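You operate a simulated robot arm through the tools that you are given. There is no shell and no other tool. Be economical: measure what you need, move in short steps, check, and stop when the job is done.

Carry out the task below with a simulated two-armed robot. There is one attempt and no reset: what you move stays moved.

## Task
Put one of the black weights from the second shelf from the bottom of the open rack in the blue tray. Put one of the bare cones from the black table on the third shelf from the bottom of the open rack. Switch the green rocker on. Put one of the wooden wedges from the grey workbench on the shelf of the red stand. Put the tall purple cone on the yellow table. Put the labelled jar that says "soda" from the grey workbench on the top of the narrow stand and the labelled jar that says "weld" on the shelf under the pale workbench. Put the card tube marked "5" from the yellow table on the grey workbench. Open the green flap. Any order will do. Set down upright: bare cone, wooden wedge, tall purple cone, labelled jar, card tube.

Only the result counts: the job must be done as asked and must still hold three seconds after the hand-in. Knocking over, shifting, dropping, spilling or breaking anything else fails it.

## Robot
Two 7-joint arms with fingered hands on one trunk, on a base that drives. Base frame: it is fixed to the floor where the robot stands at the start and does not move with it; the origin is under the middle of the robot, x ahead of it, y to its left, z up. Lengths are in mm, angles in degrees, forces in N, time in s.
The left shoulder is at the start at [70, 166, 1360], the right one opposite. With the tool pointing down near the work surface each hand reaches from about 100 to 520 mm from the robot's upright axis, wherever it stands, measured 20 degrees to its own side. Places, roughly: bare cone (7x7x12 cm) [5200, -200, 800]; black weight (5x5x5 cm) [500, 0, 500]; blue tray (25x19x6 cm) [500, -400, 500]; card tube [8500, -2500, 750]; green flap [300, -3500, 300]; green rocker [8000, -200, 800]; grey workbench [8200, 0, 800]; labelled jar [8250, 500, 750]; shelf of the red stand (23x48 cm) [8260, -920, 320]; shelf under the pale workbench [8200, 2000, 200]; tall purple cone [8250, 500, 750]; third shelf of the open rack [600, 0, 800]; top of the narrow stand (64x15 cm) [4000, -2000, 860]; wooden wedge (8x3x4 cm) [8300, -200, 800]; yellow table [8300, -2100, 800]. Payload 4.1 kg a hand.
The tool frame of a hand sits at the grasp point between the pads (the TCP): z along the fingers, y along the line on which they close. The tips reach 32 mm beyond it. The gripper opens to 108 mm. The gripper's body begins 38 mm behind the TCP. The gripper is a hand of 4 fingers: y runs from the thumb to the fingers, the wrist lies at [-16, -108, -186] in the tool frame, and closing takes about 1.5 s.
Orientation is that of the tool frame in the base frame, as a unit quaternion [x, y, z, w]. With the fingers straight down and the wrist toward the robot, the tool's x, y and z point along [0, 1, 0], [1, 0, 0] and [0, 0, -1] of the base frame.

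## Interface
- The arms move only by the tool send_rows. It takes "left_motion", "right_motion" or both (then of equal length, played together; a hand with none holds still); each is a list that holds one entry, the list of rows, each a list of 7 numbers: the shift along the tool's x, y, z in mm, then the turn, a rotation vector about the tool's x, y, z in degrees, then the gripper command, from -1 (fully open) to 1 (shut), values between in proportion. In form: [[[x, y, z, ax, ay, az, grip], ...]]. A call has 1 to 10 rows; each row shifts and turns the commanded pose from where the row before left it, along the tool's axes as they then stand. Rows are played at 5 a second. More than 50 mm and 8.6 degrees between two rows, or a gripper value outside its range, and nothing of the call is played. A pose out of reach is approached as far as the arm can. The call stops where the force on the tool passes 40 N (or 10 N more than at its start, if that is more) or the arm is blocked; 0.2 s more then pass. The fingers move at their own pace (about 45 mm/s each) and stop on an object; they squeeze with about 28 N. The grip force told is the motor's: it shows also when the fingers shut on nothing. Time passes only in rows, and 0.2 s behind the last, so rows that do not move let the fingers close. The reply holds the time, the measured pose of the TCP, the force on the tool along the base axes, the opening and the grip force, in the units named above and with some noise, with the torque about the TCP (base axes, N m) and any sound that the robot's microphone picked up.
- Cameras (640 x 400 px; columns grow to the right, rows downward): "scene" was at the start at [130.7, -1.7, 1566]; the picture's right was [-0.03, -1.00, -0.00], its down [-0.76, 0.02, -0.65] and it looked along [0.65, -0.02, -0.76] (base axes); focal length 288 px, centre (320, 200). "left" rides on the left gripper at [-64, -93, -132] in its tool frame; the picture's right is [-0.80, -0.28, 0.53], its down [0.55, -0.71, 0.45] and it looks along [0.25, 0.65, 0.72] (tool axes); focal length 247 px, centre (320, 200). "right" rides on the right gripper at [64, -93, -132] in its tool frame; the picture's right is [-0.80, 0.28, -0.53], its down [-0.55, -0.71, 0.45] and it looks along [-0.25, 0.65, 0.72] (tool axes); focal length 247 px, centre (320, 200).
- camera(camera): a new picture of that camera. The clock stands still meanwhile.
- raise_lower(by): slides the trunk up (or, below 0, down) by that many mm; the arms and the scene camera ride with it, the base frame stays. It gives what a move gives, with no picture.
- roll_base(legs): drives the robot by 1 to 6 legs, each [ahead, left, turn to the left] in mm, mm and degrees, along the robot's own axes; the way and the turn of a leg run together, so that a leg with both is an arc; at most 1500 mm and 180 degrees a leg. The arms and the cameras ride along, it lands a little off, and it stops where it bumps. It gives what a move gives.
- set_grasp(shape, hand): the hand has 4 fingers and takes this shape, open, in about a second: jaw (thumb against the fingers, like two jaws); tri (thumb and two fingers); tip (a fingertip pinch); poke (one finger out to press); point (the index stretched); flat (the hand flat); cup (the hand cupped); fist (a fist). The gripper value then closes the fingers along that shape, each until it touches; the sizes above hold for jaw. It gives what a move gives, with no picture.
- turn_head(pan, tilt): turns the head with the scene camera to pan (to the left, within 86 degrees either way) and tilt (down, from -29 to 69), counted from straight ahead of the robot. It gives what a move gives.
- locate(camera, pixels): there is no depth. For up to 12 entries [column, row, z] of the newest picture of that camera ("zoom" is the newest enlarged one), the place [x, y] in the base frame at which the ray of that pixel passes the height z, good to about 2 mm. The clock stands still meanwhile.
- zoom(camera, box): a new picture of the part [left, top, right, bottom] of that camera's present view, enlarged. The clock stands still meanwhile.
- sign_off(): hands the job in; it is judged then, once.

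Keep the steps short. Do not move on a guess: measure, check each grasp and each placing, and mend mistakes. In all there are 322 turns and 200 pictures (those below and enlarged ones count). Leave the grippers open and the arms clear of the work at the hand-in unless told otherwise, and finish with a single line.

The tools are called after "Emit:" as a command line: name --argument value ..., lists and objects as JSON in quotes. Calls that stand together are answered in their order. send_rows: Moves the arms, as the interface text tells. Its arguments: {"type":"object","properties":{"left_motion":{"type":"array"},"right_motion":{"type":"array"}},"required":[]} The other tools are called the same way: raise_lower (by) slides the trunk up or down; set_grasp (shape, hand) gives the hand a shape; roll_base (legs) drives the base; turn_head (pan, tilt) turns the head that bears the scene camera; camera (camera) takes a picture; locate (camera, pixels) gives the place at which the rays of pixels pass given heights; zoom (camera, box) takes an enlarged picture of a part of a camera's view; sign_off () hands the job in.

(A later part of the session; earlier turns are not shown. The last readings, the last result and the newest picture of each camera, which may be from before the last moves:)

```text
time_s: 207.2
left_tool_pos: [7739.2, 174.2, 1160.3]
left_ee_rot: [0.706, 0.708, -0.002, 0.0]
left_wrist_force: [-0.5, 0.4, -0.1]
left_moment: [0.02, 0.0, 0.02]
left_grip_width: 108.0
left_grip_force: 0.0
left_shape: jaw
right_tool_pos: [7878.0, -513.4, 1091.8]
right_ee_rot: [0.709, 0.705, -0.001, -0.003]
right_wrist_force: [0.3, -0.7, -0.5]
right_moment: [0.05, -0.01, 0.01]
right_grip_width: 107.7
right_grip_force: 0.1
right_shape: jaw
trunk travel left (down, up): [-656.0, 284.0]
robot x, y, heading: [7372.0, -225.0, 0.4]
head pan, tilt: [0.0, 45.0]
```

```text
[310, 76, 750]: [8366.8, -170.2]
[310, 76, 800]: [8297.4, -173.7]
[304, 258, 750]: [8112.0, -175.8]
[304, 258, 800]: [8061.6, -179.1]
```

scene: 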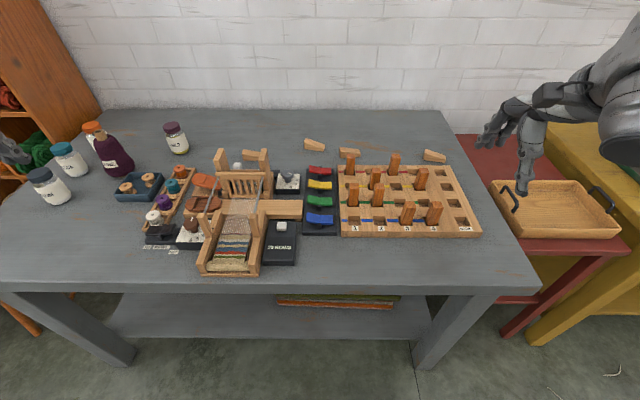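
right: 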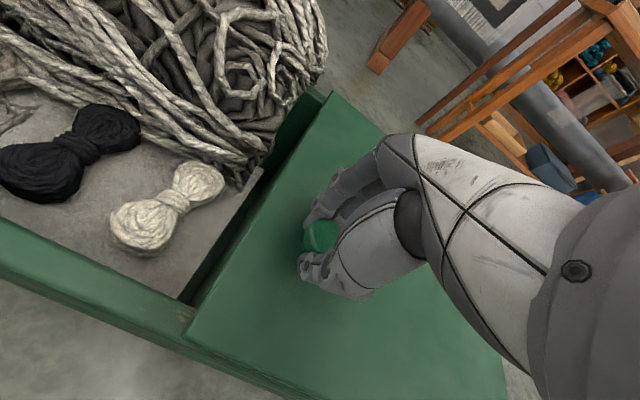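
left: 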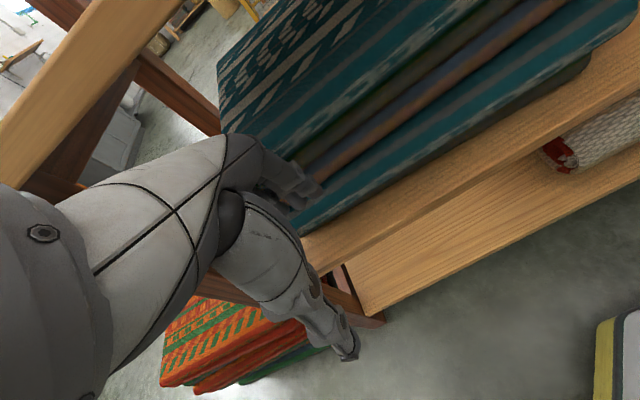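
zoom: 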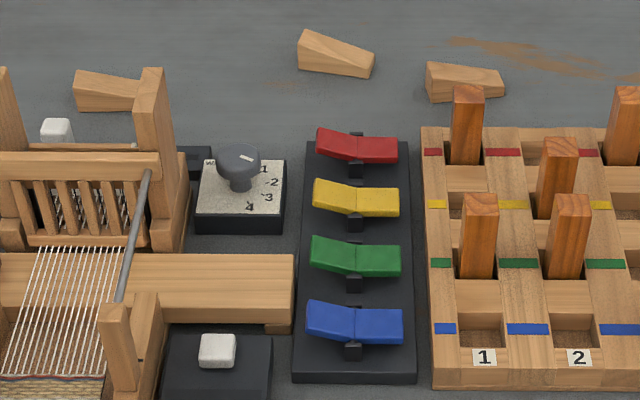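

Bench height works out to ≈818. Check the bench front edge at that height.

Emit:
camera --camera "scene"

Emit:
locate --camera "scene" --pixels '[[260, 283, 818], [540, 288, 818], [0, 280, 818], [320, 205, 840], [314, 150, 818], [347, 158, 818], [433, 161, 818], [180, 152, 818], [320, 340, 300], [330, 175, 840], [440, 110, 818]]'

```text
122 pictures are left
```

scene: 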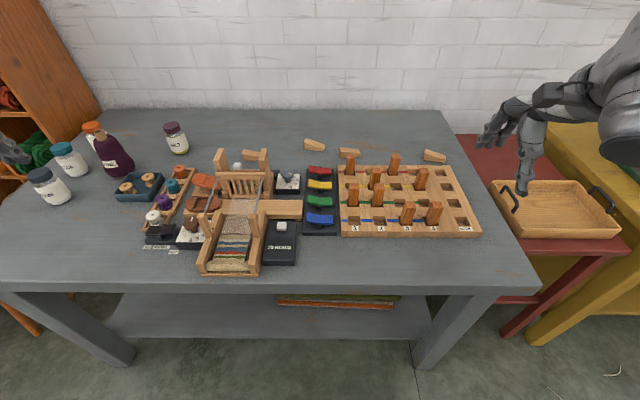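

```text
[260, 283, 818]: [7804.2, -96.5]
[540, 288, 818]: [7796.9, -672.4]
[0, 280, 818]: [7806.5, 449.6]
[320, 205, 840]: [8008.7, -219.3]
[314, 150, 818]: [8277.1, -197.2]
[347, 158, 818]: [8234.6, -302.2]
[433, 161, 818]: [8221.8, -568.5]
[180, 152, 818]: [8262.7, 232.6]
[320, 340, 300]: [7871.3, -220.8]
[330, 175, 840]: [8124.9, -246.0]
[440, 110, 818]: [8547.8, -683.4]
```

Bench front at x=7804; rocker at (8010,-219). Drive a bit closer and hover the right hand over the rocker block for a close look.

Emit:
roll_base --legs '[[80, 50, -0.4]]'

Emit:
send_rows --right_motion '[[[30, 0, 17, 0, 0, 0, -1], [30, 0, 17, 0, 0, 0, -1], [30, 0, 17, 0, 0, 0, -1], [30, 0, 17, 0, 0, 0, -1], [30, 0, 17, 0, 0, 0, -1], [30, 0, 17, 0, 0, 0, -1], [30, 0, 17, 0, 0, 0, -1]]]'

Emit:
camera --camera "right"

```text
time_s: 208.3
left_tool_pos: [7824.4, 221.6, 1159.7]
left_ee_rot: [0.708, 0.706, -0.002, 0.0]
left_wrist_force: [0.2, 0.5, 0.0]
left_moment: [0.0, 0.01, 0.04]
left_grip_width: 107.7
left_grip_force: 0.0
left_shape: jaw
right_tool_pos: [7957.0, -468.0, 1089.5]
right_ee_rot: [0.712, 0.703, 0.0, -0.002]
right_wrist_force: [0.7, 0.1, 0.2]
right_moment: [-0.02, 0.03, -0.01]
right_grip_width: 108.0
right_grip_force: 0.0
right_shape: jaw
trunk travel left (down, up): [-656.0, 284.0]
robot x, y, heading: [7449.3, -176.6, 0.0]
head pan, tilt: [0.0, 45.0]
```

```text
time_s: 209.9
left_tool_pos: [7824.2, 222.0, 1159.3]
left_ee_rot: [0.709, 0.705, -0.001, 0.001]
left_wrist_force: [-0.4, 0.1, -0.5]
left_moment: [0.0, 0.01, 0.01]
left_grip_width: 107.8
left_grip_force: 0.0
left_shape: jaw
right_tool_pos: [7975.9, -258.5, 976.4]
right_ee_rot: [0.711, 0.703, -0.001, -0.001]
right_wrist_force: [-1.0, 0.5, 0.0]
right_moment: [0.02, 0.0, 0.0]
right_grip_width: 107.8
right_grip_force: 0.1
right_shape: jaw
right hand out of reach, approached as far as the arm can: row 1, 2
trunk travel left (down, up): [-656.0, 284.0]
robot x, y, heading: [7449.3, -174.4, 0.1]
head pan, tilt: [0.0, 45.0]
```

```text
121 pictures are left
```

right: 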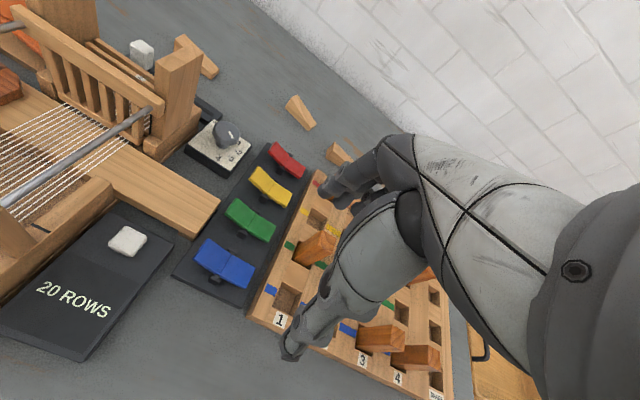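

Emit:
zoom --camera "right" --box '[160, 120, 340, 320]'

Emit:
zoom --camera "scene" --box '[260, 160, 380, 280]'

```text
2.00 times, centred on (250, 220) of right
```

zoom: 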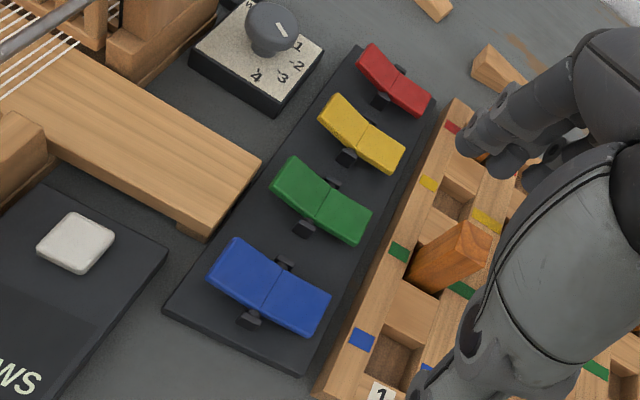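

```text
3.33 times, centred on (320, 220) of scene
```

zoom: 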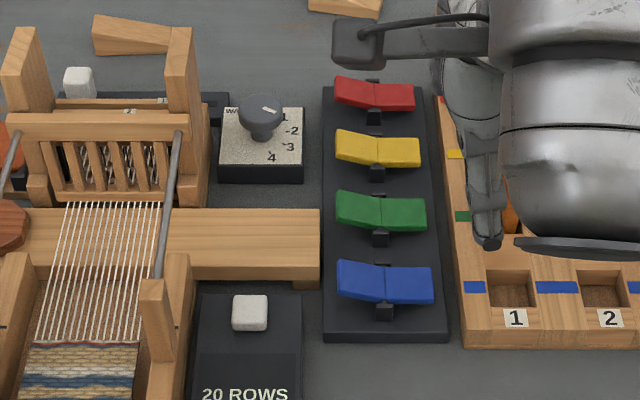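

All rockers have the left ends raised (right side pressed), so green must be pressed on its left end. Give the right hand the poke shape and look at it.

Emit:
set_grasp --hand "right" --shape "poke"

Emit:
camera --camera "right"

Emit:
camera --camera "scene"

Emit:
locate --camera "scene" --pixels '[[325, 222, 855], [325, 222, 840], [337, 223, 855], [348, 224, 855]]'

```text
time_s: 210.8
left_tool_pos: [7823.3, 221.6, 1159.9]
left_ee_rot: [0.709, 0.706, -0.002, 0.0]
left_wrist_force: [-0.4, -0.4, -0.2]
left_moment: [0.04, 0.0, -0.03]
left_grip_width: 107.9
left_grip_force: 0.0
left_shape: jaw
right_tool_pos: [7975.9, -259.2, 976.8]
right_ee_rot: [0.711, 0.703, -0.001, -0.002]
right_wrist_force: [0.3, -0.9, -1.2]
right_moment: [0.0, 0.0, 0.01]
right_grip_width: 0.1
right_grip_force: 0.1
right_shape: poke
trunk travel left (down, up): [-656.0, 284.0]
robot x, y, heading: [7451.1, -174.9, -0.2]
head pan, tilt: [0.0, 45.0]
```

```text
118 pictures are left
```

right: 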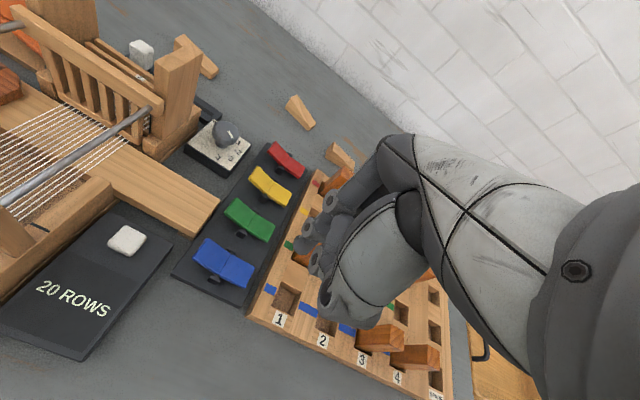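

```text
117 pictures are left
```

scene: 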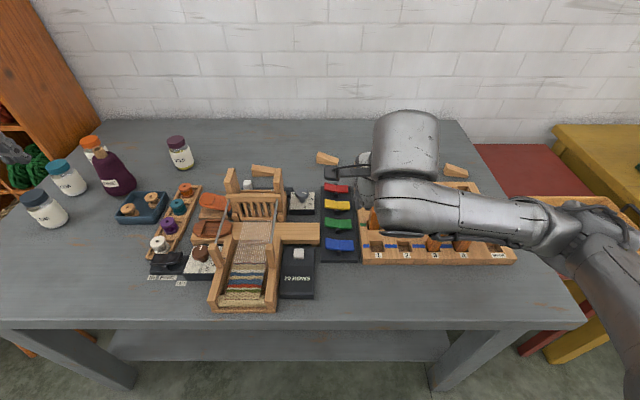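

```text
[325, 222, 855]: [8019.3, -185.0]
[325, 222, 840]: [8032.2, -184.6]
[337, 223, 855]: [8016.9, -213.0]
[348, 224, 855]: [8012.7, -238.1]
```

Emit:
zoom --camera "right" --box '[270, 140, 430, 340]'

```text
2.00 times, centred on (350, 240) of right
```

zoom: 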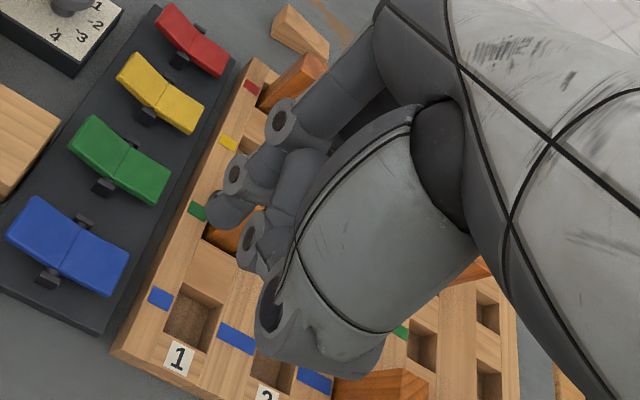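

The poking fingertip lies on the tool axis about 32 mm past the TCP. Move it over the raised left end of the green rocker at about (8016,-193), staying above.

Emit:
send_rows --right_motion '[[[22, 13, 20, 0, 0, 0, -1], [22, 13, 20, 0, 0, 0, -1], [22, 14, 25, 0, 0, 0, -1]]]'

Emit:
camera --camera "right"

Emit:
zoom --camera "scene" --box '[260, 140, 420, 280]'

```text
time_s: 211.6
left_tool_pos: [7823.7, 221.7, 1159.9]
left_ee_rot: [0.709, 0.706, -0.002, 0.0]
left_wrist_force: [0.3, 0.5, -0.2]
left_moment: [0.0, 0.03, -0.02]
left_grip_width: 108.0
left_grip_force: 0.2
left_shape: jaw
right_tool_pos: [8014.6, -193.7, 909.4]
right_ee_rot: [0.712, 0.702, -0.001, -0.002]
right_wrist_force: [0.5, -0.7, -0.4]
right_moment: [0.03, 0.0, 0.02]
right_grip_width: 0.2
right_grip_force: 0.1
right_shape: poke
trunk travel left (down, up): [-656.0, 284.0]
robot x, y, heading: [7447.0, -172.3, -0.2]
head pan, tilt: [0.0, 45.0]
```

```text
115 pictures are left
```

right: 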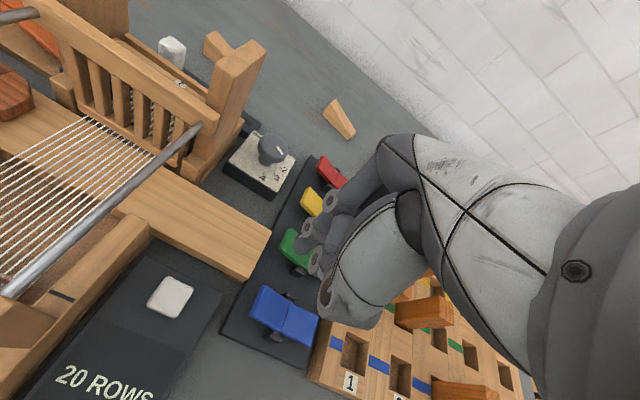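

```text
2.86 times, centred on (340, 210) of scene
```

zoom: 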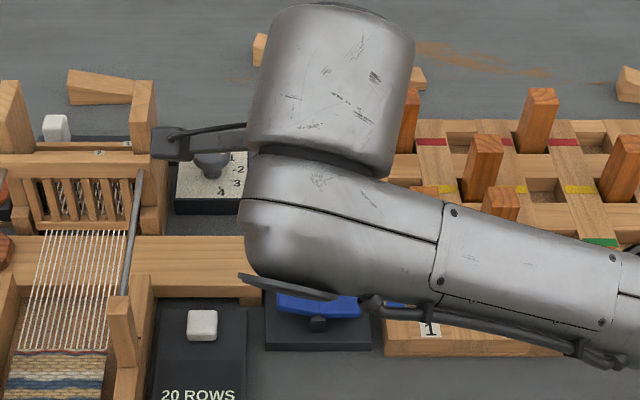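

Emit:
zoom --camera "right" --box '[220, 150, 380, 310]'

Emit:
locate --camera "right" --pixels '[[287, 238, 850], [287, 238, 860], [300, 250, 850], [264, 295, 850], [262, 290, 860]]'

```text
2.50 times, centred on (300, 230) of right
```

zoom: 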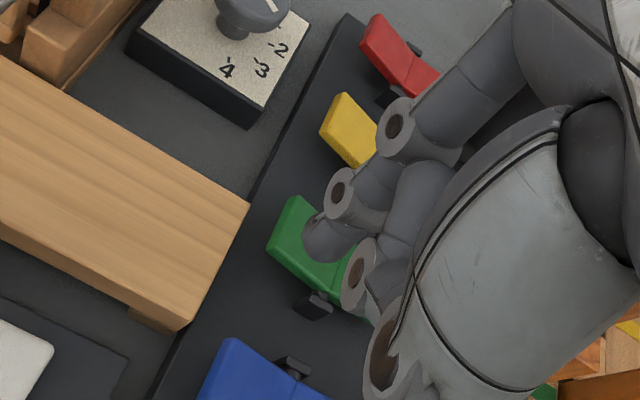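

```text
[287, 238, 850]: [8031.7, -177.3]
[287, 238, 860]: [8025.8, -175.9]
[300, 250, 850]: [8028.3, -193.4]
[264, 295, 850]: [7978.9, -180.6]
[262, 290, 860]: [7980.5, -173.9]
```

The tip is over the green left paddle but a bit toward its near edge; shift 9 mm ahead and press down in small steps.

Emit:
send_rows --right_motion '[[[0, 9, 5, 0, 0, 0, -1], [0, 0, 8, 0, 0, 0, -1], [0, 0, 6, 0, 0, 0, -1], [0, 0, 5, 0, 0, 0, -1]]]'

Emit:
zoom --camera "right" --box '[220, 150, 380, 310]'

```text
time_s: 212.6
left_tool_pos: [7823.6, 220.5, 1158.2]
left_ee_rot: [0.708, 0.706, -0.002, 0.001]
left_wrist_force: [0.6, -0.6, 1.0]
left_moment: [0.0, 0.04, 0.05]
left_grip_width: 107.9
left_grip_force: 0.1
left_shape: jaw
right_tool_pos: [8023.6, -195.9, 885.1]
right_ee_rot: [0.712, 0.703, -0.002, -0.003]
right_wrist_force: [-0.4, 0.1, -0.1]
right_moment: [0.01, 0.02, -0.01]
right_grip_width: 0.0
right_grip_force: 0.0
right_shape: poke
trunk travel left (down, up): [-656.0, 284.0]
robot x, y, heading: [7448.9, -178.4, -0.2]
head pan, tilt: [0.0, 45.0]
```

```text
2.50 times, centred on (300, 230) of right
```

zoom: 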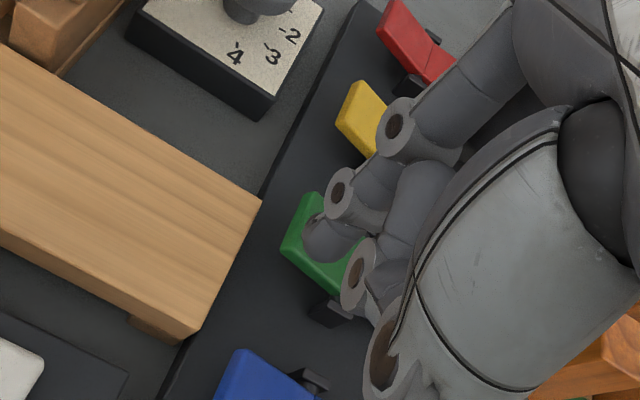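

No contact yet. Continue down in 4–5 mm steps.

Emit:
send_rows --right_motion '[[[3, 0, 5, 0, 0, 0, -1], [0, 0, 5, 0, 0, 0, -1], [0, 0, 4, 0, 0, 0, -1]]]'

Emit:
zoom --camera "right" --box '[220, 150, 380, 310]'

```text
time_s: 213.4
left_tool_pos: [7822.2, 221.2, 1159.1]
left_ee_rot: [0.708, 0.706, -0.002, 0.0]
left_wrist_force: [0.3, -0.7, -0.3]
left_moment: [0.0, 0.01, -0.04]
left_grip_width: 107.9
left_grip_force: 0.1
left_shape: jaw
right_tool_pos: [8022.3, -191.6, 872.2]
right_ee_rot: [0.711, 0.703, -0.001, -0.003]
right_wrist_force: [-0.1, -0.2, -0.1]
right_moment: [0.01, 0.02, 0.0]
right_grip_width: 0.0
right_grip_force: 0.1
right_shape: poke
trunk travel left (down, up): [-656.0, 284.0]
robot x, y, heading: [7450.8, -170.5, 0.1]
head pan, tilt: [0.0, 45.0]
```

```text
2.50 times, centred on (300, 230) of right
```

zoom: 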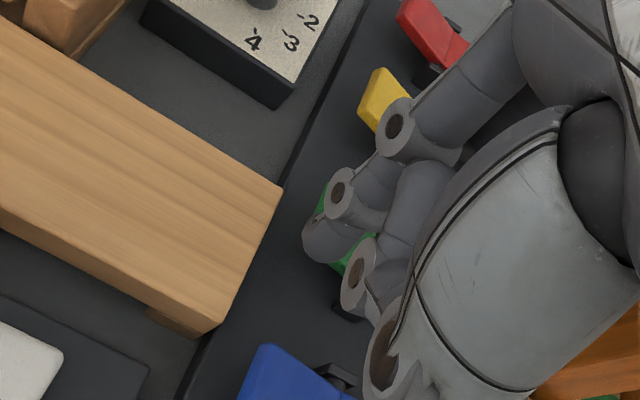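

Still no contact; the tip is near the paddle's outer-near corner. Shift 6 mm right and 5 ahead, then go on down.

Emit:
send_rows --right_motion '[[[-7, 5, 0, 0, 0, 0, -1], [0, 0, 4, 0, 0, 0, -1], [0, 0, 4, 0, 0, 0, -1]]]'

Emit:
zoom --camera "right" --box '[220, 150, 380, 310]'

```text
time_s: 214.2
left_tool_pos: [7823.1, 221.3, 1159.8]
left_ee_rot: [0.708, 0.706, -0.002, 0.0]
left_wrist_force: [-0.2, -0.3, -0.1]
left_moment: [0.0, -0.02, 0.01]
left_grip_width: 108.0
left_grip_force: 0.0
left_shape: jaw
right_tool_pos: [8028.8, -198.9, 863.2]
right_ee_rot: [0.711, 0.703, -0.001, -0.003]
right_wrist_force: [-0.7, 0.1, -0.8]
right_moment: [-0.01, 0.0, 0.0]
right_grip_width: 0.0
right_grip_force: 0.1
right_shape: poke
trunk travel left (down, up): [-656.0, 284.0]
robot x, y, heading: [7451.7, -172.8, 0.0]
head pan, tilt: [0.0, 45.0]
```

```text
2.50 times, centred on (300, 230) of right
```

zoom: 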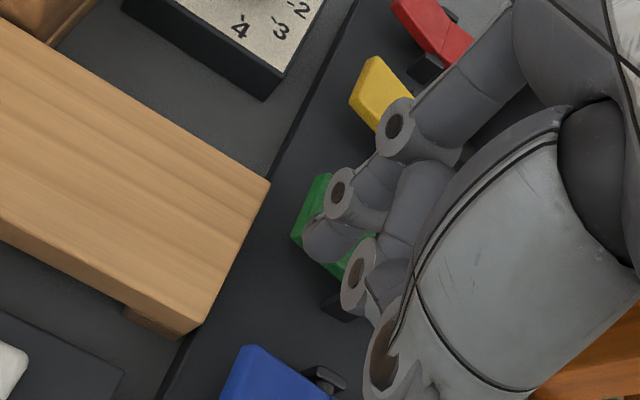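

Emit:
send_rows --right_motion '[[[-1, 2, 5, 0, 0, 0, -1], [0, 0, 5, 0, 0, 0, -1], [0, 0, 4, 0, 0, 0, -1]]]'

Emit:
zoom --camera "right" --box '[220, 150, 380, 310]'

```text
time_s: 215.0
left_tool_pos: [7822.6, 220.1, 1159.8]
left_ee_rot: [0.709, 0.706, -0.002, 0.0]
left_wrist_force: [-0.4, 0.2, -0.3]
left_moment: [-0.01, 0.0, 0.04]
left_grip_width: 107.9
left_grip_force: 0.1
left_shape: jaw
right_tool_pos: [8029.5, -199.7, 849.7]
right_ee_rot: [0.711, 0.703, -0.001, -0.002]
right_wrist_force: [-1.5, 0.4, 0.3]
right_moment: [-0.02, 0.03, -0.01]
right_grip_width: 0.1
right_grip_force: 0.1
right_shape: poke
trunk travel left (down, up): [-656.0, 284.0]
robot x, y, heading: [7451.2, -176.3, -0.1]
head pan, tilt: [0.0, 45.0]
```

```text
2.50 times, centred on (300, 230) of right
```

zoom: 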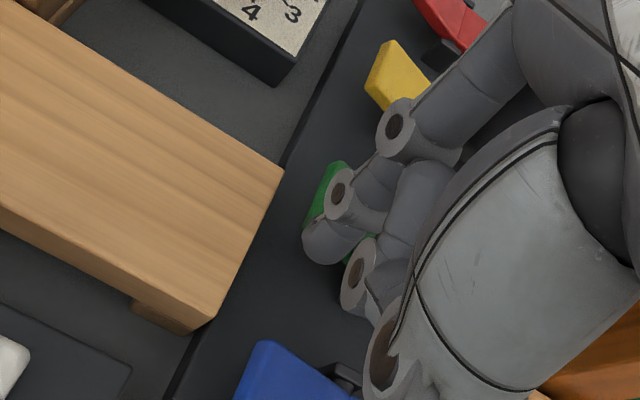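

Still free; rays suggest the rockers sit lower (z≈825) and a bit further away. Shift 7 mm ahead and continue down gently.

Emit:
send_rows --right_motion '[[[0, 7, 0, 0, 0, 0, -1], [0, 0, 4, 0, 0, 0, -1], [0, 0, 4, 0, 0, 0, -1], [0, 0, 3, 0, 0, 0, -1]]]'

Emit:
camera --camera "right"

Emit:
zoom --camera "right" --box '[260, 170, 400, 310]'

```text
time_s: 216.0
left_tool_pos: [7820.1, 221.3, 1161.0]
left_ee_rot: [0.708, 0.706, -0.001, 0.001]
left_wrist_force: [-0.1, 0.5, -0.6]
left_moment: [0.01, 0.04, 0.02]
left_grip_width: 107.8
left_grip_force: 0.1
left_shape: jaw
right_tool_pos: [8035.3, -199.9, 844.5]
right_ee_rot: [0.711, 0.703, 0.004, 0.0]
right_wrist_force: [4.0, 0.3, 36.8]
right_moment: [0.08, -0.26, -0.05]
right_grip_width: 0.0
right_grip_force: 0.0
right_shape: poke
trunk travel left (down, up): [-656.0, 284.0]
robot x, y, heading: [7452.7, -172.2, 0.2]
head pan, tilt: [0.0, 45.0]
```

```text
108 pictures are left
```

right: 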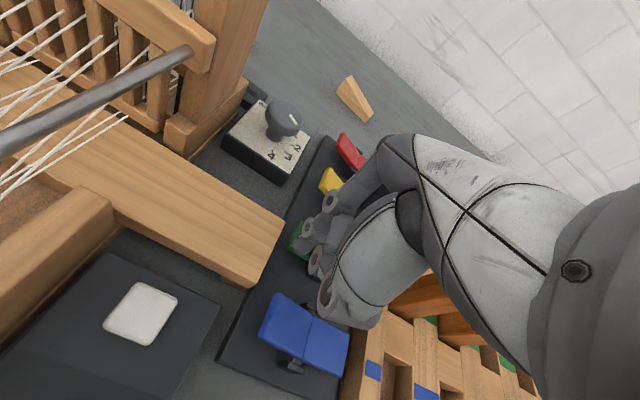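

```text
2.86 times, centred on (330, 240) of right
```

zoom: 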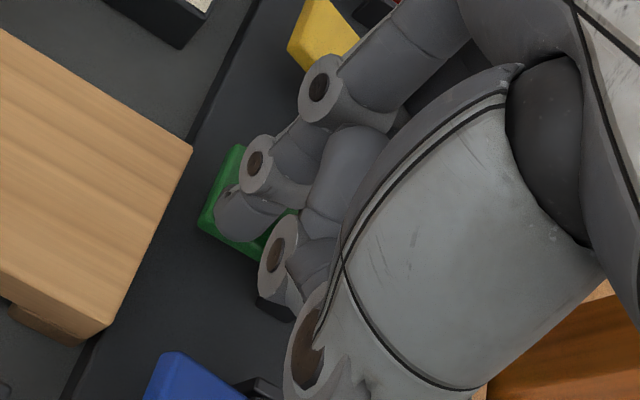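

Contact with 37 N on the green rocker. Lift and look at its state.

Emit:
send_rows --right_motion '[[[0, 0, -30, 0, 0, 0, -1], [0, -20, -40, 0, 0, 0, -1], [-40, -20, -20, 0, 0, 0, -1], [-45, -10, 0, 0, 0, 0, -1]]]'

Emit:
zoom --camera "right" --box '[160, 120, 340, 320]'

```text
time_s: 217.0
left_tool_pos: [7822.5, 222.0, 1159.9]
left_ee_rot: [0.708, 0.706, -0.001, 0.001]
left_wrist_force: [-0.1, -0.7, 0.2]
left_moment: [-0.03, 0.0, 0.02]
left_grip_width: 108.1
left_grip_force: 0.0
left_shape: jaw
right_tool_pos: [7987.3, -282.8, 930.8]
right_ee_rot: [0.711, 0.703, -0.002, -0.003]
right_wrist_force: [0.0, -0.4, 0.4]
right_moment: [-0.01, -0.01, -0.02]
right_grip_width: 0.1
right_grip_force: 0.1
right_shape: poke
trunk travel left (down, up): [-656.0, 284.0]
robot x, y, heading: [7451.3, -175.3, -0.0]
head pan, tilt: [0.0, 45.0]
```

```text
2.00 times, centred on (250, 220) of right
```

zoom: 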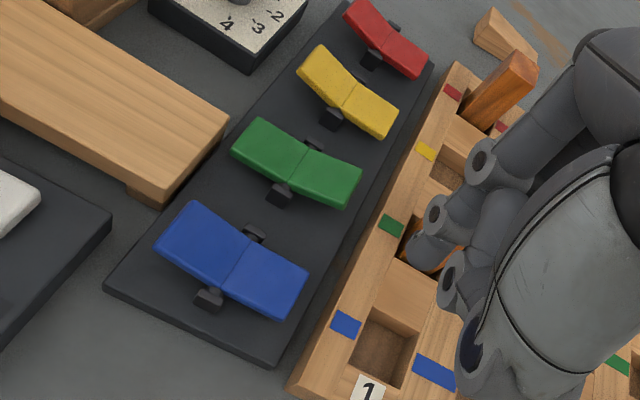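

Green is now tipped the opposite way from the others. Set the hand back to jaw and inspect the wedges at the back with the right hand camera.

Emit:
set_grasp --hand "right" --shape "jaw"

Emit:
send_rows --right_motion '[[[-35, 12, -15, 0, 0, 0, -1], [-35, 12, -15, 0, 0, 0, -1], [-35, 12, -15, 0, 0, 0, -1], [-35, 12, 0, 0, 0, 0, -1], [-35, 12, 0, 0, 0, 0, -1], [-35, 12, 0, 0, 0, 0, -1], [-35, 12, 0, 0, 0, 0, -1]]]'

Emit:
camera --camera "right"

Emit:
camera --camera "scene"

```text
time_s: 217.9
left_tool_pos: [7822.2, 220.8, 1158.7]
left_ee_rot: [0.708, 0.706, -0.001, 0.0]
left_wrist_force: [0.2, 0.3, 0.4]
left_moment: [0.03, 0.0, -0.03]
left_grip_width: 107.9
left_grip_force: 0.0
left_shape: jaw
right_tool_pos: [7989.1, -283.3, 931.0]
right_ee_rot: [0.711, 0.703, -0.002, -0.003]
right_wrist_force: [0.5, 0.1, 0.7]
right_moment: [-0.01, 0.02, 0.01]
right_grip_width: 107.6
right_grip_force: 0.1
right_shape: jaw
trunk travel left (down, up): [-656.0, 284.0]
robot x, y, heading: [7447.8, -175.7, 0.1]
head pan, tilt: [0.0, 45.0]
```

```text
time_s: 219.5
left_tool_pos: [7823.3, 220.7, 1161.0]
left_ee_rot: [0.708, 0.706, -0.002, 0.0]
left_wrist_force: [0.4, -0.4, -0.8]
left_moment: [-0.01, -0.01, -0.02]
left_grip_width: 107.8
left_grip_force: 0.2
left_shape: jaw
right_tool_pos: [8066.8, -529.6, 969.4]
right_ee_rot: [0.711, 0.703, -0.001, -0.004]
right_wrist_force: [-0.2, 0.1, -0.6]
right_moment: [-0.02, 0.01, 0.03]
right_grip_width: 107.8
right_grip_force: 0.1
right_shape: jaw
trunk travel left (down, up): [-656.0, 284.0]
robot x, y, heading: [7451.8, -176.4, 0.3]
head pan, tilt: [0.0, 45.0]
```

```text
105 pictures are left
```

right: 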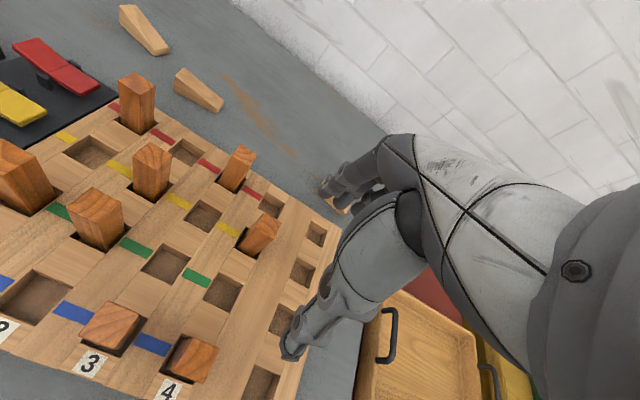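

```text
104 pictures are left
```

scene: 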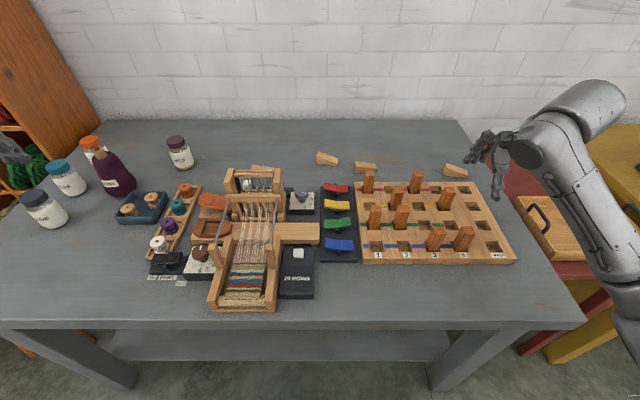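

The rightmost wedge (scene (455,170)) is nearest. Locate it, then shift the robot right 250 for a straight reach.

Emit:
zoom --camera "scene" --box '[410, 140, 510, 210]'

Emit:
locate --camera "scene" --pixels '[[444, 175, 800], [466, 178, 800], [444, 175, 815], [466, 178, 815], [446, 166, 840], [467, 171, 825]]'

Emit:
roll_base --legs '[[20, -250, 0]]'

```text
5.71 times, centred on (460, 175) of scene
```

zoom: 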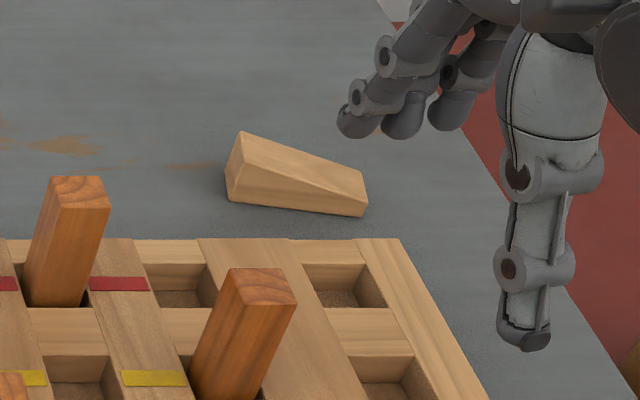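

```text
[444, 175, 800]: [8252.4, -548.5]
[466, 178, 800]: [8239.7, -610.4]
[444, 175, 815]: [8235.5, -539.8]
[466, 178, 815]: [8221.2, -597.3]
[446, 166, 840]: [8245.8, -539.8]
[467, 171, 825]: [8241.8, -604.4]
```

```text
time_s: 221.3
left_tool_pos: [7842.9, -25.7, 1160.9]
left_ee_rot: [0.708, 0.706, -0.001, 0.0]
left_wrist_force: [1.3, -0.8, 0.8]
left_moment: [-0.01, -0.02, 0.03]
left_grip_width: 108.1
left_grip_force: 0.0
left_shape: jaw
right_tool_pos: [8088.1, -776.4, 970.2]
right_ee_rot: [0.71, 0.704, -0.002, -0.002]
right_wrist_force: [-0.8, 0.2, 0.2]
right_moment: [0.0, -0.02, -0.02]
right_grip_width: 107.8
right_grip_force: 0.1
right_shape: jaw
trunk travel left (down, up): [-656.0, 284.0]
robot x, y, heading: [7469.0, -422.5, 0.0]
head pan, tilt: [0.0, 45.0]
```

Wedge centre ≈(8255,-576), long axis about 11° off the y axis. Move the right hand left above it, yaw 11° and pitch forward 25°.

Emit:
send_rows --right_motion '[[[45, 0, 0, 0, 0, 0, -1], [45, 0, 0, 0, 0, 0, -1], [45, 0, 0, 0, 0, 0, -1], [45, 0, 0, 0, 0, 0, -1], [20, 0, 0, 0, 0, 6, -1], [0, 0, 0, 0, 0, 6, -1], [0, 0, 0, -8.3, 0, 0, -1], [0, 0, 0, -8.3, 0, 0, -1], [0, 0, 0, -8.3, 0, 0, -1]]]'

```text
time_s: 223.3
left_tool_pos: [7841.4, -26.1, 1159.5]
left_ee_rot: [0.708, 0.707, -0.002, 0.0]
left_wrist_force: [-1.1, -0.3, -0.4]
left_moment: [0.01, -0.01, 0.0]
left_grip_width: 107.9
left_grip_force: 0.0
left_shape: jaw
right_tool_pos: [8089.7, -576.4, 970.9]
right_ee_rot: [0.763, 0.611, 0.133, 0.167]
right_wrist_force: [-0.1, -0.1, -0.1]
right_moment: [-0.03, -0.01, 0.03]
right_grip_width: 108.0
right_grip_force: 0.0
right_shape: jaw
trunk travel left (down, up): [-656.0, 284.0]
robot x, y, heading: [7471.7, -422.9, -0.1]
head pan, tilt: [0.0, 45.0]
```

Reach forward over the wedge, keeping about 110 mm above the bench.

Emit:
send_rows --right_motion '[[[9, 32.5, 26, 0, 0, 0, -1], [9, 32.5, 26, 0, 0, 0, -1], [9, 32.5, 26, 0, 0, 0, -1], [9, 32.5, 26, 0, 0, 0, -1]]]'

Emit:
camera --camera "right"

```text
time_s: 224.3
left_tool_pos: [7843.8, -26.8, 1159.9]
left_ee_rot: [0.708, 0.706, -0.002, 0.0]
left_wrist_force: [-0.8, 0.3, -1.1]
left_moment: [0.0, -0.02, 0.02]
left_grip_width: 107.9
left_grip_force: 0.1
left_shape: jaw
right_tool_pos: [8257.1, -575.0, 929.0]
right_ee_rot: [0.763, 0.61, 0.132, 0.168]
right_wrist_force: [1.4, 0.9, 0.5]
right_moment: [-0.01, 0.03, -0.01]
right_grip_width: 108.2
right_grip_force: 0.1
right_shape: jaw
trunk travel left (down, up): [-656.0, 284.0]
robot x, y, heading: [7468.8, -425.3, 0.3]
head pan, tilt: [0.0, 45.0]
```

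```text
102 pictures are left
```

right: 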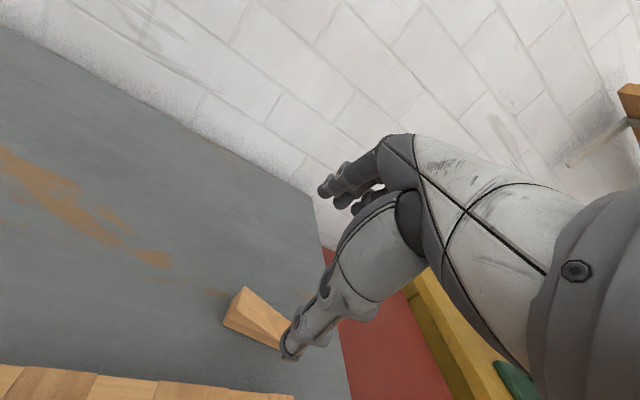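

Reachable. Locate the wedge corners from this camera and compare with the scene rays to fix the bench height.

Emit:
zoom --camera "right" --box '[190, 260, 330, 380]'

Emit:
locate --camera "zoom" --pixels '[[152, 220, 800], [152, 220, 815], [165, 190, 840], [165, 190, 855], [251, 92, 840], [251, 92, 855], [405, 290, 800], [405, 290, 815]]'

```text
3.33 times, centred on (260, 320) of right
```

zoom: 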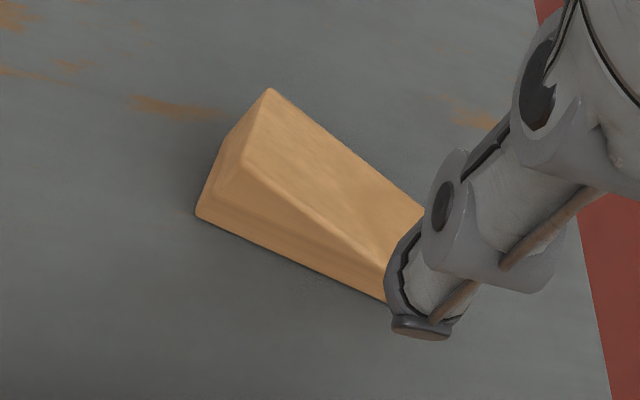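

```text
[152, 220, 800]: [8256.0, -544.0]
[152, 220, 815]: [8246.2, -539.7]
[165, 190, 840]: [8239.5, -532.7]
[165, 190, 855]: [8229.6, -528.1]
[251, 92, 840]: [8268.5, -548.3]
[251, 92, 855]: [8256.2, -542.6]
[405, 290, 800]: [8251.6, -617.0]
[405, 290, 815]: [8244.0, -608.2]
```

Emit:
locate --camera "zoom" --pixels '[[197, 213, 800], [197, 213, 815], [388, 302, 800], [388, 302, 815], [243, 160, 840], [268, 88, 840], [243, 160, 855], [268, 88, 855]]'

```text
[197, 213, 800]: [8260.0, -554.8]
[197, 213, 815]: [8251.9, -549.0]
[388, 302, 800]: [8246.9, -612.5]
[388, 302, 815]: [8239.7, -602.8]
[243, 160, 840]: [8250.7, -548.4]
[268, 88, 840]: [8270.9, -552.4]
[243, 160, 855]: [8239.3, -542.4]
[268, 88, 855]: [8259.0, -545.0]
```

Bench height is ≈788; wedge gripping point (8274,-590). Reduce the pitch to about 10° so both fingers get down beside it.

Emit:
send_rows --right_motion '[[[0, 0, 0, 7, 0, 0, -0.2], [0, 0, 0, 7, 0, 0, -0.2], [0, 0, 0, 0, 0, 0, -0.2]]]'

```text
time_s: 225.2
left_tool_pos: [7842.8, -27.2, 1160.0]
left_ee_rot: [0.708, 0.706, -0.001, 0.0]
left_wrist_force: [1.5, 0.1, 0.5]
left_moment: [0.03, 0.0, -0.01]
left_grip_width: 107.7
left_grip_force: 0.0
left_shape: jaw
right_tool_pos: [8254.9, -576.6, 929.1]
right_ee_rot: [0.777, 0.623, 0.057, 0.071]
right_wrist_force: [0.3, 0.5, 0.1]
right_moment: [-0.02, -0.02, 0.02]
right_grip_width: 65.1
right_grip_force: 0.1
right_shape: jaw
trunk travel left (down, up): [-656.0, 284.0]
robot x, y, heading: [7465.7, -422.1, 0.0]
head pan, tilt: [0.0, 45.0]
```

Emit:
send_rows --right_motion '[[[-4.3, 5.1, 31, 0, 0, 0, -0.2], [-4.3, 5.1, 31, 0, 0, 0, -0.2]]]'

Emit:
camera --camera "right"

```text
time_s: 225.8
left_tool_pos: [7842.9, -26.3, 1158.8]
left_ee_rot: [0.707, 0.707, -0.002, 0.0]
left_wrist_force: [-0.2, 0.6, -1.1]
left_moment: [-0.01, -0.03, 0.02]
left_grip_width: 107.9
left_grip_force: 0.1
left_shape: jaw
right_tool_pos: [8274.1, -587.1, 870.5]
right_ee_rot: [0.777, 0.622, 0.058, 0.072]
right_wrist_force: [-0.2, 1.0, -0.7]
right_moment: [0.01, 0.0, -0.01]
right_grip_width: 64.7
right_grip_force: 0.0
right_shape: jaw
trunk travel left (down, up): [-656.0, 284.0]
robot x, y, heading: [7470.4, -424.1, -0.1]
head pan, tilt: [0.0, 45.0]
```

```text
100 pictures are left
```

right: 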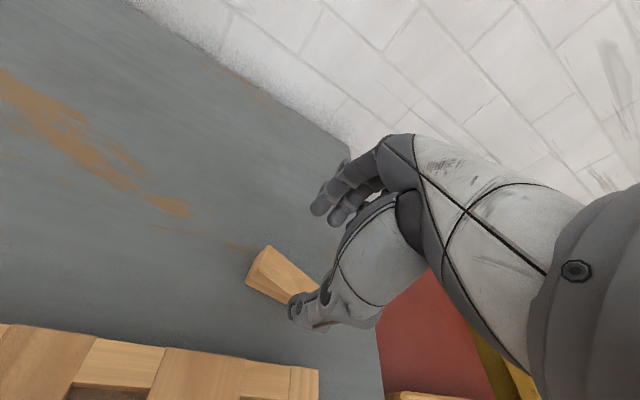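

Emit:
zoom --camera "right" --box '[220, 220, 360, 340]'

```text
3.33 times, centred on (290, 280) of right
```

zoom: 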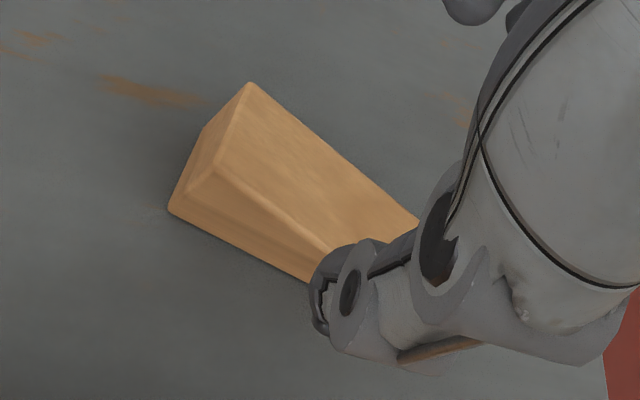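

Emit:
locate --camera "zoom" --pixels '[[169, 208, 788], [169, 208, 775], [308, 282, 788], [308, 282, 775], [214, 165, 828], [250, 83, 828], [214, 165, 815], [250, 83, 815]]'

```text
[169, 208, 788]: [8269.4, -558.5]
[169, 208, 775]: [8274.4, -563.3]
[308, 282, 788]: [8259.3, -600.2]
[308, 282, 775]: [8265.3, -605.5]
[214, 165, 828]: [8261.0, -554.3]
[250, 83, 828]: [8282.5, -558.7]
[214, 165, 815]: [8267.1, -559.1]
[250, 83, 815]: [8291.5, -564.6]
```

Emit:
locate --camera "zoom" --pixels '[[317, 153, 805], [310, 190, 805], [300, 200, 805], [317, 153, 795]]'

```text
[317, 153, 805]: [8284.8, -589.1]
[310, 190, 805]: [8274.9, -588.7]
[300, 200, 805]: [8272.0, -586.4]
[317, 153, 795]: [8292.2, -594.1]
```

The hand is centred over the wedge. Descend vertically in steps until close to the bench.

Emit:
send_rows --right_motion '[[[0, -4, 21.6, 0, 0, 0, -0.2], [0, -3.6, 19.7, 0, 0, 0, -0.2], [0, -1.1, 5.9, 0, 0, 0, -0.2], [0, -0.7, 3.9, 0, 0, 0, -0.2]]]'

```text
time_s: 226.8
left_tool_pos: [7841.9, -25.7, 1158.9]
left_ee_rot: [0.708, 0.706, -0.001, 0.002]
left_wrist_force: [-0.2, 0.5, 0.2]
left_moment: [-0.02, 0.02, -0.01]
left_grip_width: 108.1
left_grip_force: 0.0
left_shape: jaw
right_tool_pos: [8272.9, -589.4, 820.6]
right_ee_rot: [0.777, 0.623, 0.059, 0.074]
right_wrist_force: [-0.5, -1.1, 7.8]
right_moment: [0.06, 0.36, 0.01]
right_grip_width: 64.7
right_grip_force: 0.0
right_shape: jaw
trunk travel left (down, up): [-656.0, 284.0]
robot x, y, heading: [7469.6, -422.3, 0.2]
head pan, tilt: [0.0, 45.0]
```

Light contact (8 N): bench at ≈783. Raise 3 mm and close.

Emit:
send_rows --right_motion '[[[0, 0.5, -3, 0, 0, 0, 0.2], [0, 0, 0, 0, 0, 0, 1], [0, 0, 0, 0, 0, 0, 1], [0, 0, 0, 0, 0, 0, 1], [0, 0, 0, 0, 0, 0, 1], [0, 0, 0, 0, 0, 0, 1]]]'

Emit:
send_rows --right_motion '[[[0, 5, -27, 0, 0, 0, 1], [0, 5, -27, 0, 0, 0, 1]]]'

Emit:
camera --camera "right"

```text
time_s: 228.2
left_tool_pos: [7843.7, -26.2, 1159.5]
left_ee_rot: [0.708, 0.706, -0.001, 0.0]
left_wrist_force: [-0.8, 0.1, -0.1]
left_moment: [0.0, 0.01, 0.0]
left_grip_width: 108.2
left_grip_force: 0.0
left_shape: jaw
right_tool_pos: [8274.2, -589.3, 820.9]
right_ee_rot: [0.777, 0.623, 0.058, 0.072]
right_wrist_force: [-0.4, 0.0, 0.1]
right_moment: [-0.03, 0.02, -0.01]
right_grip_width: 23.3
right_grip_force: 28.0
right_shape: jaw
trunk travel left (down, up): [-656.0, 284.0]
robot x, y, heading: [7470.8, -423.7, -0.3]
head pan, tilt: [0.0, 45.0]
```

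```text
time_s: 228.8
left_tool_pos: [7843.6, -26.9, 1159.0]
left_ee_rot: [0.708, 0.706, -0.002, 0.001]
left_wrist_force: [0.7, -1.0, 0.0]
left_moment: [-0.05, -0.01, -0.01]
left_grip_width: 107.8
left_grip_force: 0.1
left_shape: jaw
right_tool_pos: [8273.6, -588.5, 877.2]
right_ee_rot: [0.777, 0.623, 0.057, 0.071]
right_wrist_force: [0.5, 0.2, -1.1]
right_moment: [-0.01, 0.0, 0.01]
right_grip_width: 22.7
right_grip_force: 28.1
right_shape: jaw
trunk travel left (down, up): [-656.0, 284.0]
robot x, y, heading: [7467.5, -422.9, 0.2]
head pan, tilt: [0.0, 45.0]
```

```text
98 pictures are left
```

right: 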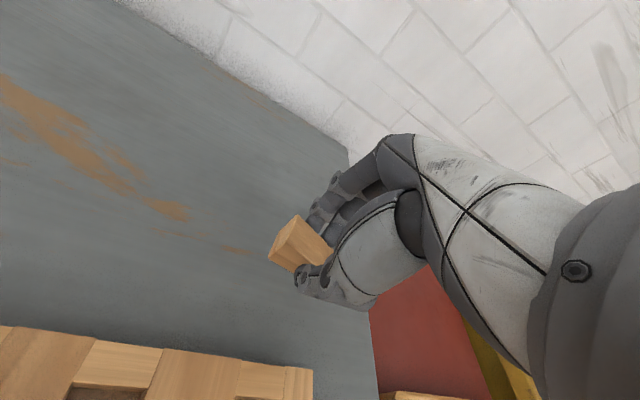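

Wedge is held. Raise 90 mm more, back away and shift toward the red stand.

Emit:
send_rows --right_motion '[[[0, 8, -44, 0, 0, 0, 1], [0, 8, -44, 0, 0, 0, 1]]]'

Emit:
roll_base --legs '[[-560, 0, 0], [0, -400, 0]]'

Emit:
camera --camera "scene"

```text
time_s: 229.3
left_tool_pos: [7841.8, -27.2, 1158.6]
left_ee_rot: [0.707, 0.707, -0.002, 0.0]
left_wrist_force: [-0.5, 0.6, -1.2]
left_moment: [0.01, -0.02, 0.0]
left_grip_width: 108.0
left_grip_force: 0.0
left_shape: jaw
right_tool_pos: [8272.8, -587.4, 965.7]
right_ee_rot: [0.777, 0.623, 0.057, 0.072]
right_wrist_force: [0.3, -1.0, 0.1]
right_moment: [0.01, -0.03, 0.03]
right_grip_width: 22.9
right_grip_force: 28.4
right_shape: jaw
trunk travel left (down, up): [-656.0, 284.0]
robot x, y, heading: [7470.9, -424.6, 0.2]
head pan, tilt: [0.0, 45.0]
```

```text
time_s: 234.6
left_tool_pos: [7294.4, -424.7, 1160.3]
left_ee_rot: [0.711, 0.704, -0.002, 0.0]
left_wrist_force: [-0.4, 0.0, 0.0]
left_moment: [0.02, -0.03, 0.02]
left_grip_width: 107.6
left_grip_force: 0.0
left_shape: jaw
right_tool_pos: [7719.5, -989.0, 966.0]
right_ee_rot: [0.78, 0.619, 0.059, 0.072]
right_wrist_force: [-0.3, -0.5, -0.2]
right_moment: [0.0, 0.01, -0.02]
right_grip_width: 22.9
right_grip_force: 27.6
right_shape: jaw
trunk travel left (down, up): [-656.0, 284.0]
robot x, y, heading: [6917.9, -817.1, -0.4]
head pan, tilt: [0.0, 45.0]
```

```text
97 pictures are left
```

scene: 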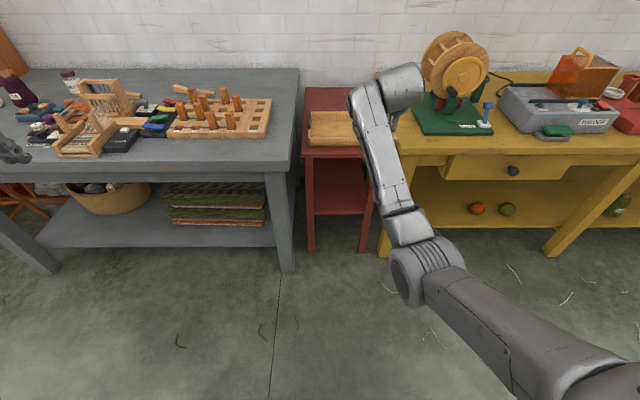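

Zoom in on the red stand's lower shelf for its geometry.

Emit:
zoom --camera "scene" --box '[280, 80, 400, 260]'

Emit:
locate --camera "scene" --pixels '[[315, 214, 320], [365, 214, 320], [315, 214, 300], [310, 250, 0], [362, 250, 0], [305, 157, 750], [372, 157, 750], [315, 185, 320]]'

```text
2.22 times, centred on (340, 170) of scene
```

zoom: 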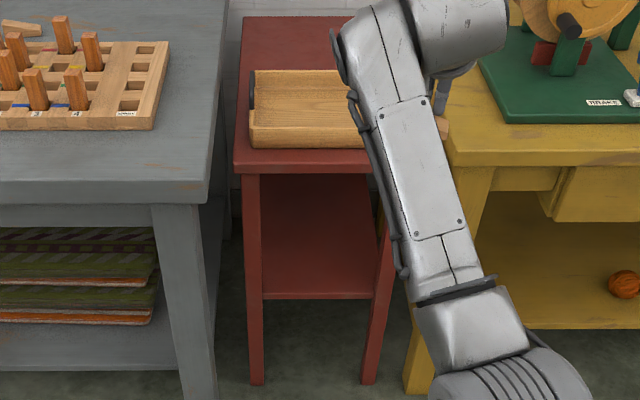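

```text
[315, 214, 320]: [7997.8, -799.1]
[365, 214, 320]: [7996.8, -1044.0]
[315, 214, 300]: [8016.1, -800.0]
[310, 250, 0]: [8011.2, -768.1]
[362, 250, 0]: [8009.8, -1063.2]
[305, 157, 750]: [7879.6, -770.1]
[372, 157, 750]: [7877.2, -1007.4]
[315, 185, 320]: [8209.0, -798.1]
```

Shelf front edge x≈8005, y −805…−1035, z≈320. Lower the trunk 400 and bring the hand in and down.

Emit:
raise_lower --by -400

Emit:
send_rows --right_motion '[[[-6.6, -34.2, 24.2, 0, 0, 0, 1], [-6.6, -34.2, 24.2, 0, 0, 0, 1], [-6.6, -34.2, 24.2, 0, 0, 0, 1], [-6.6, -34.2, 24.2, 0, 0, 0, 1], [-6.6, -34.2, 24.2, 0, 0, 0, 1]]]'

Emit:
turn_head --pan 0 --tilt 25

Emit:
camera --camera "scene"

```text
time_s: 238.4
left_tool_pos: [7294.6, -425.5, 760.4]
left_ee_rot: [0.711, 0.703, -0.002, 0.0]
left_wrist_force: [-0.3, -0.2, 0.0]
left_moment: [0.0, 0.01, -0.02]
left_grip_width: 107.9
left_grip_force: 0.1
left_shape: jaw
right_tool_pos: [7720.3, -989.2, 565.4]
right_ee_rot: [0.78, 0.619, 0.057, 0.073]
right_wrist_force: [-0.4, -0.2, -1.1]
right_moment: [-0.02, 0.0, -0.01]
right_grip_width: 23.0
right_grip_force: 28.6
right_shape: jaw
trunk travel left (down, up): [-256.0, 684.0]
robot x, y, heading: [6915.0, -817.2, -0.4]
head pan, tilt: [0.0, 45.0]
```

```text
time_s: 239.8
left_tool_pos: [7294.4, -423.6, 759.3]
left_ee_rot: [0.711, 0.703, -0.001, 0.0]
left_wrist_force: [-0.2, -0.4, 0.2]
left_moment: [0.04, -0.01, -0.01]
left_grip_width: 107.9
left_grip_force: 0.0
left_shape: jaw
right_tool_pos: [7582.5, -1024.3, 433.2]
right_ee_rot: [0.783, 0.61, 0.052, 0.11]
right_wrist_force: [-0.8, 0.8, -0.8]
right_moment: [-0.01, 0.02, -0.02]
right_grip_width: 23.0
right_grip_force: 27.6
right_shape: jaw
trunk travel left (down, up): [-256.0, 684.0]
robot x, y, heading: [6918.2, -819.0, -0.3]
head pan, tilt: [0.0, 45.0]
stopped in row 5 (right hand): the arm was blocked; the commanded pose is now the measured one
```

```text
time_s: 240.7
left_tool_pos: [7295.2, -425.9, 758.4]
left_ee_rot: [0.711, 0.704, -0.001, 0.0]
left_wrist_force: [0.1, -0.5, 0.5]
left_moment: [0.01, 0.02, -0.02]
left_grip_width: 108.0
left_grip_force: 0.0
left_shape: jaw
right_tool_pos: [7583.7, -1023.4, 434.0]
right_ee_rot: [0.783, 0.61, 0.052, 0.11]
right_wrist_force: [-0.6, -0.2, 0.0]
right_moment: [-0.01, -0.01, 0.01]
right_grip_width: 23.2
right_grip_force: 27.8
right_shape: jaw
trunk travel left (down, up): [-256.0, 684.0]
robot x, y, heading: [6919.7, -819.3, -0.3]
head pan, tilt: [0.0, 25.0]
```

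```text
95 pictures are left
```

scene: 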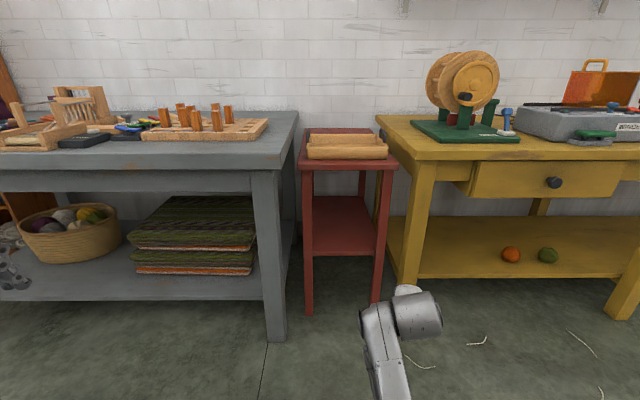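

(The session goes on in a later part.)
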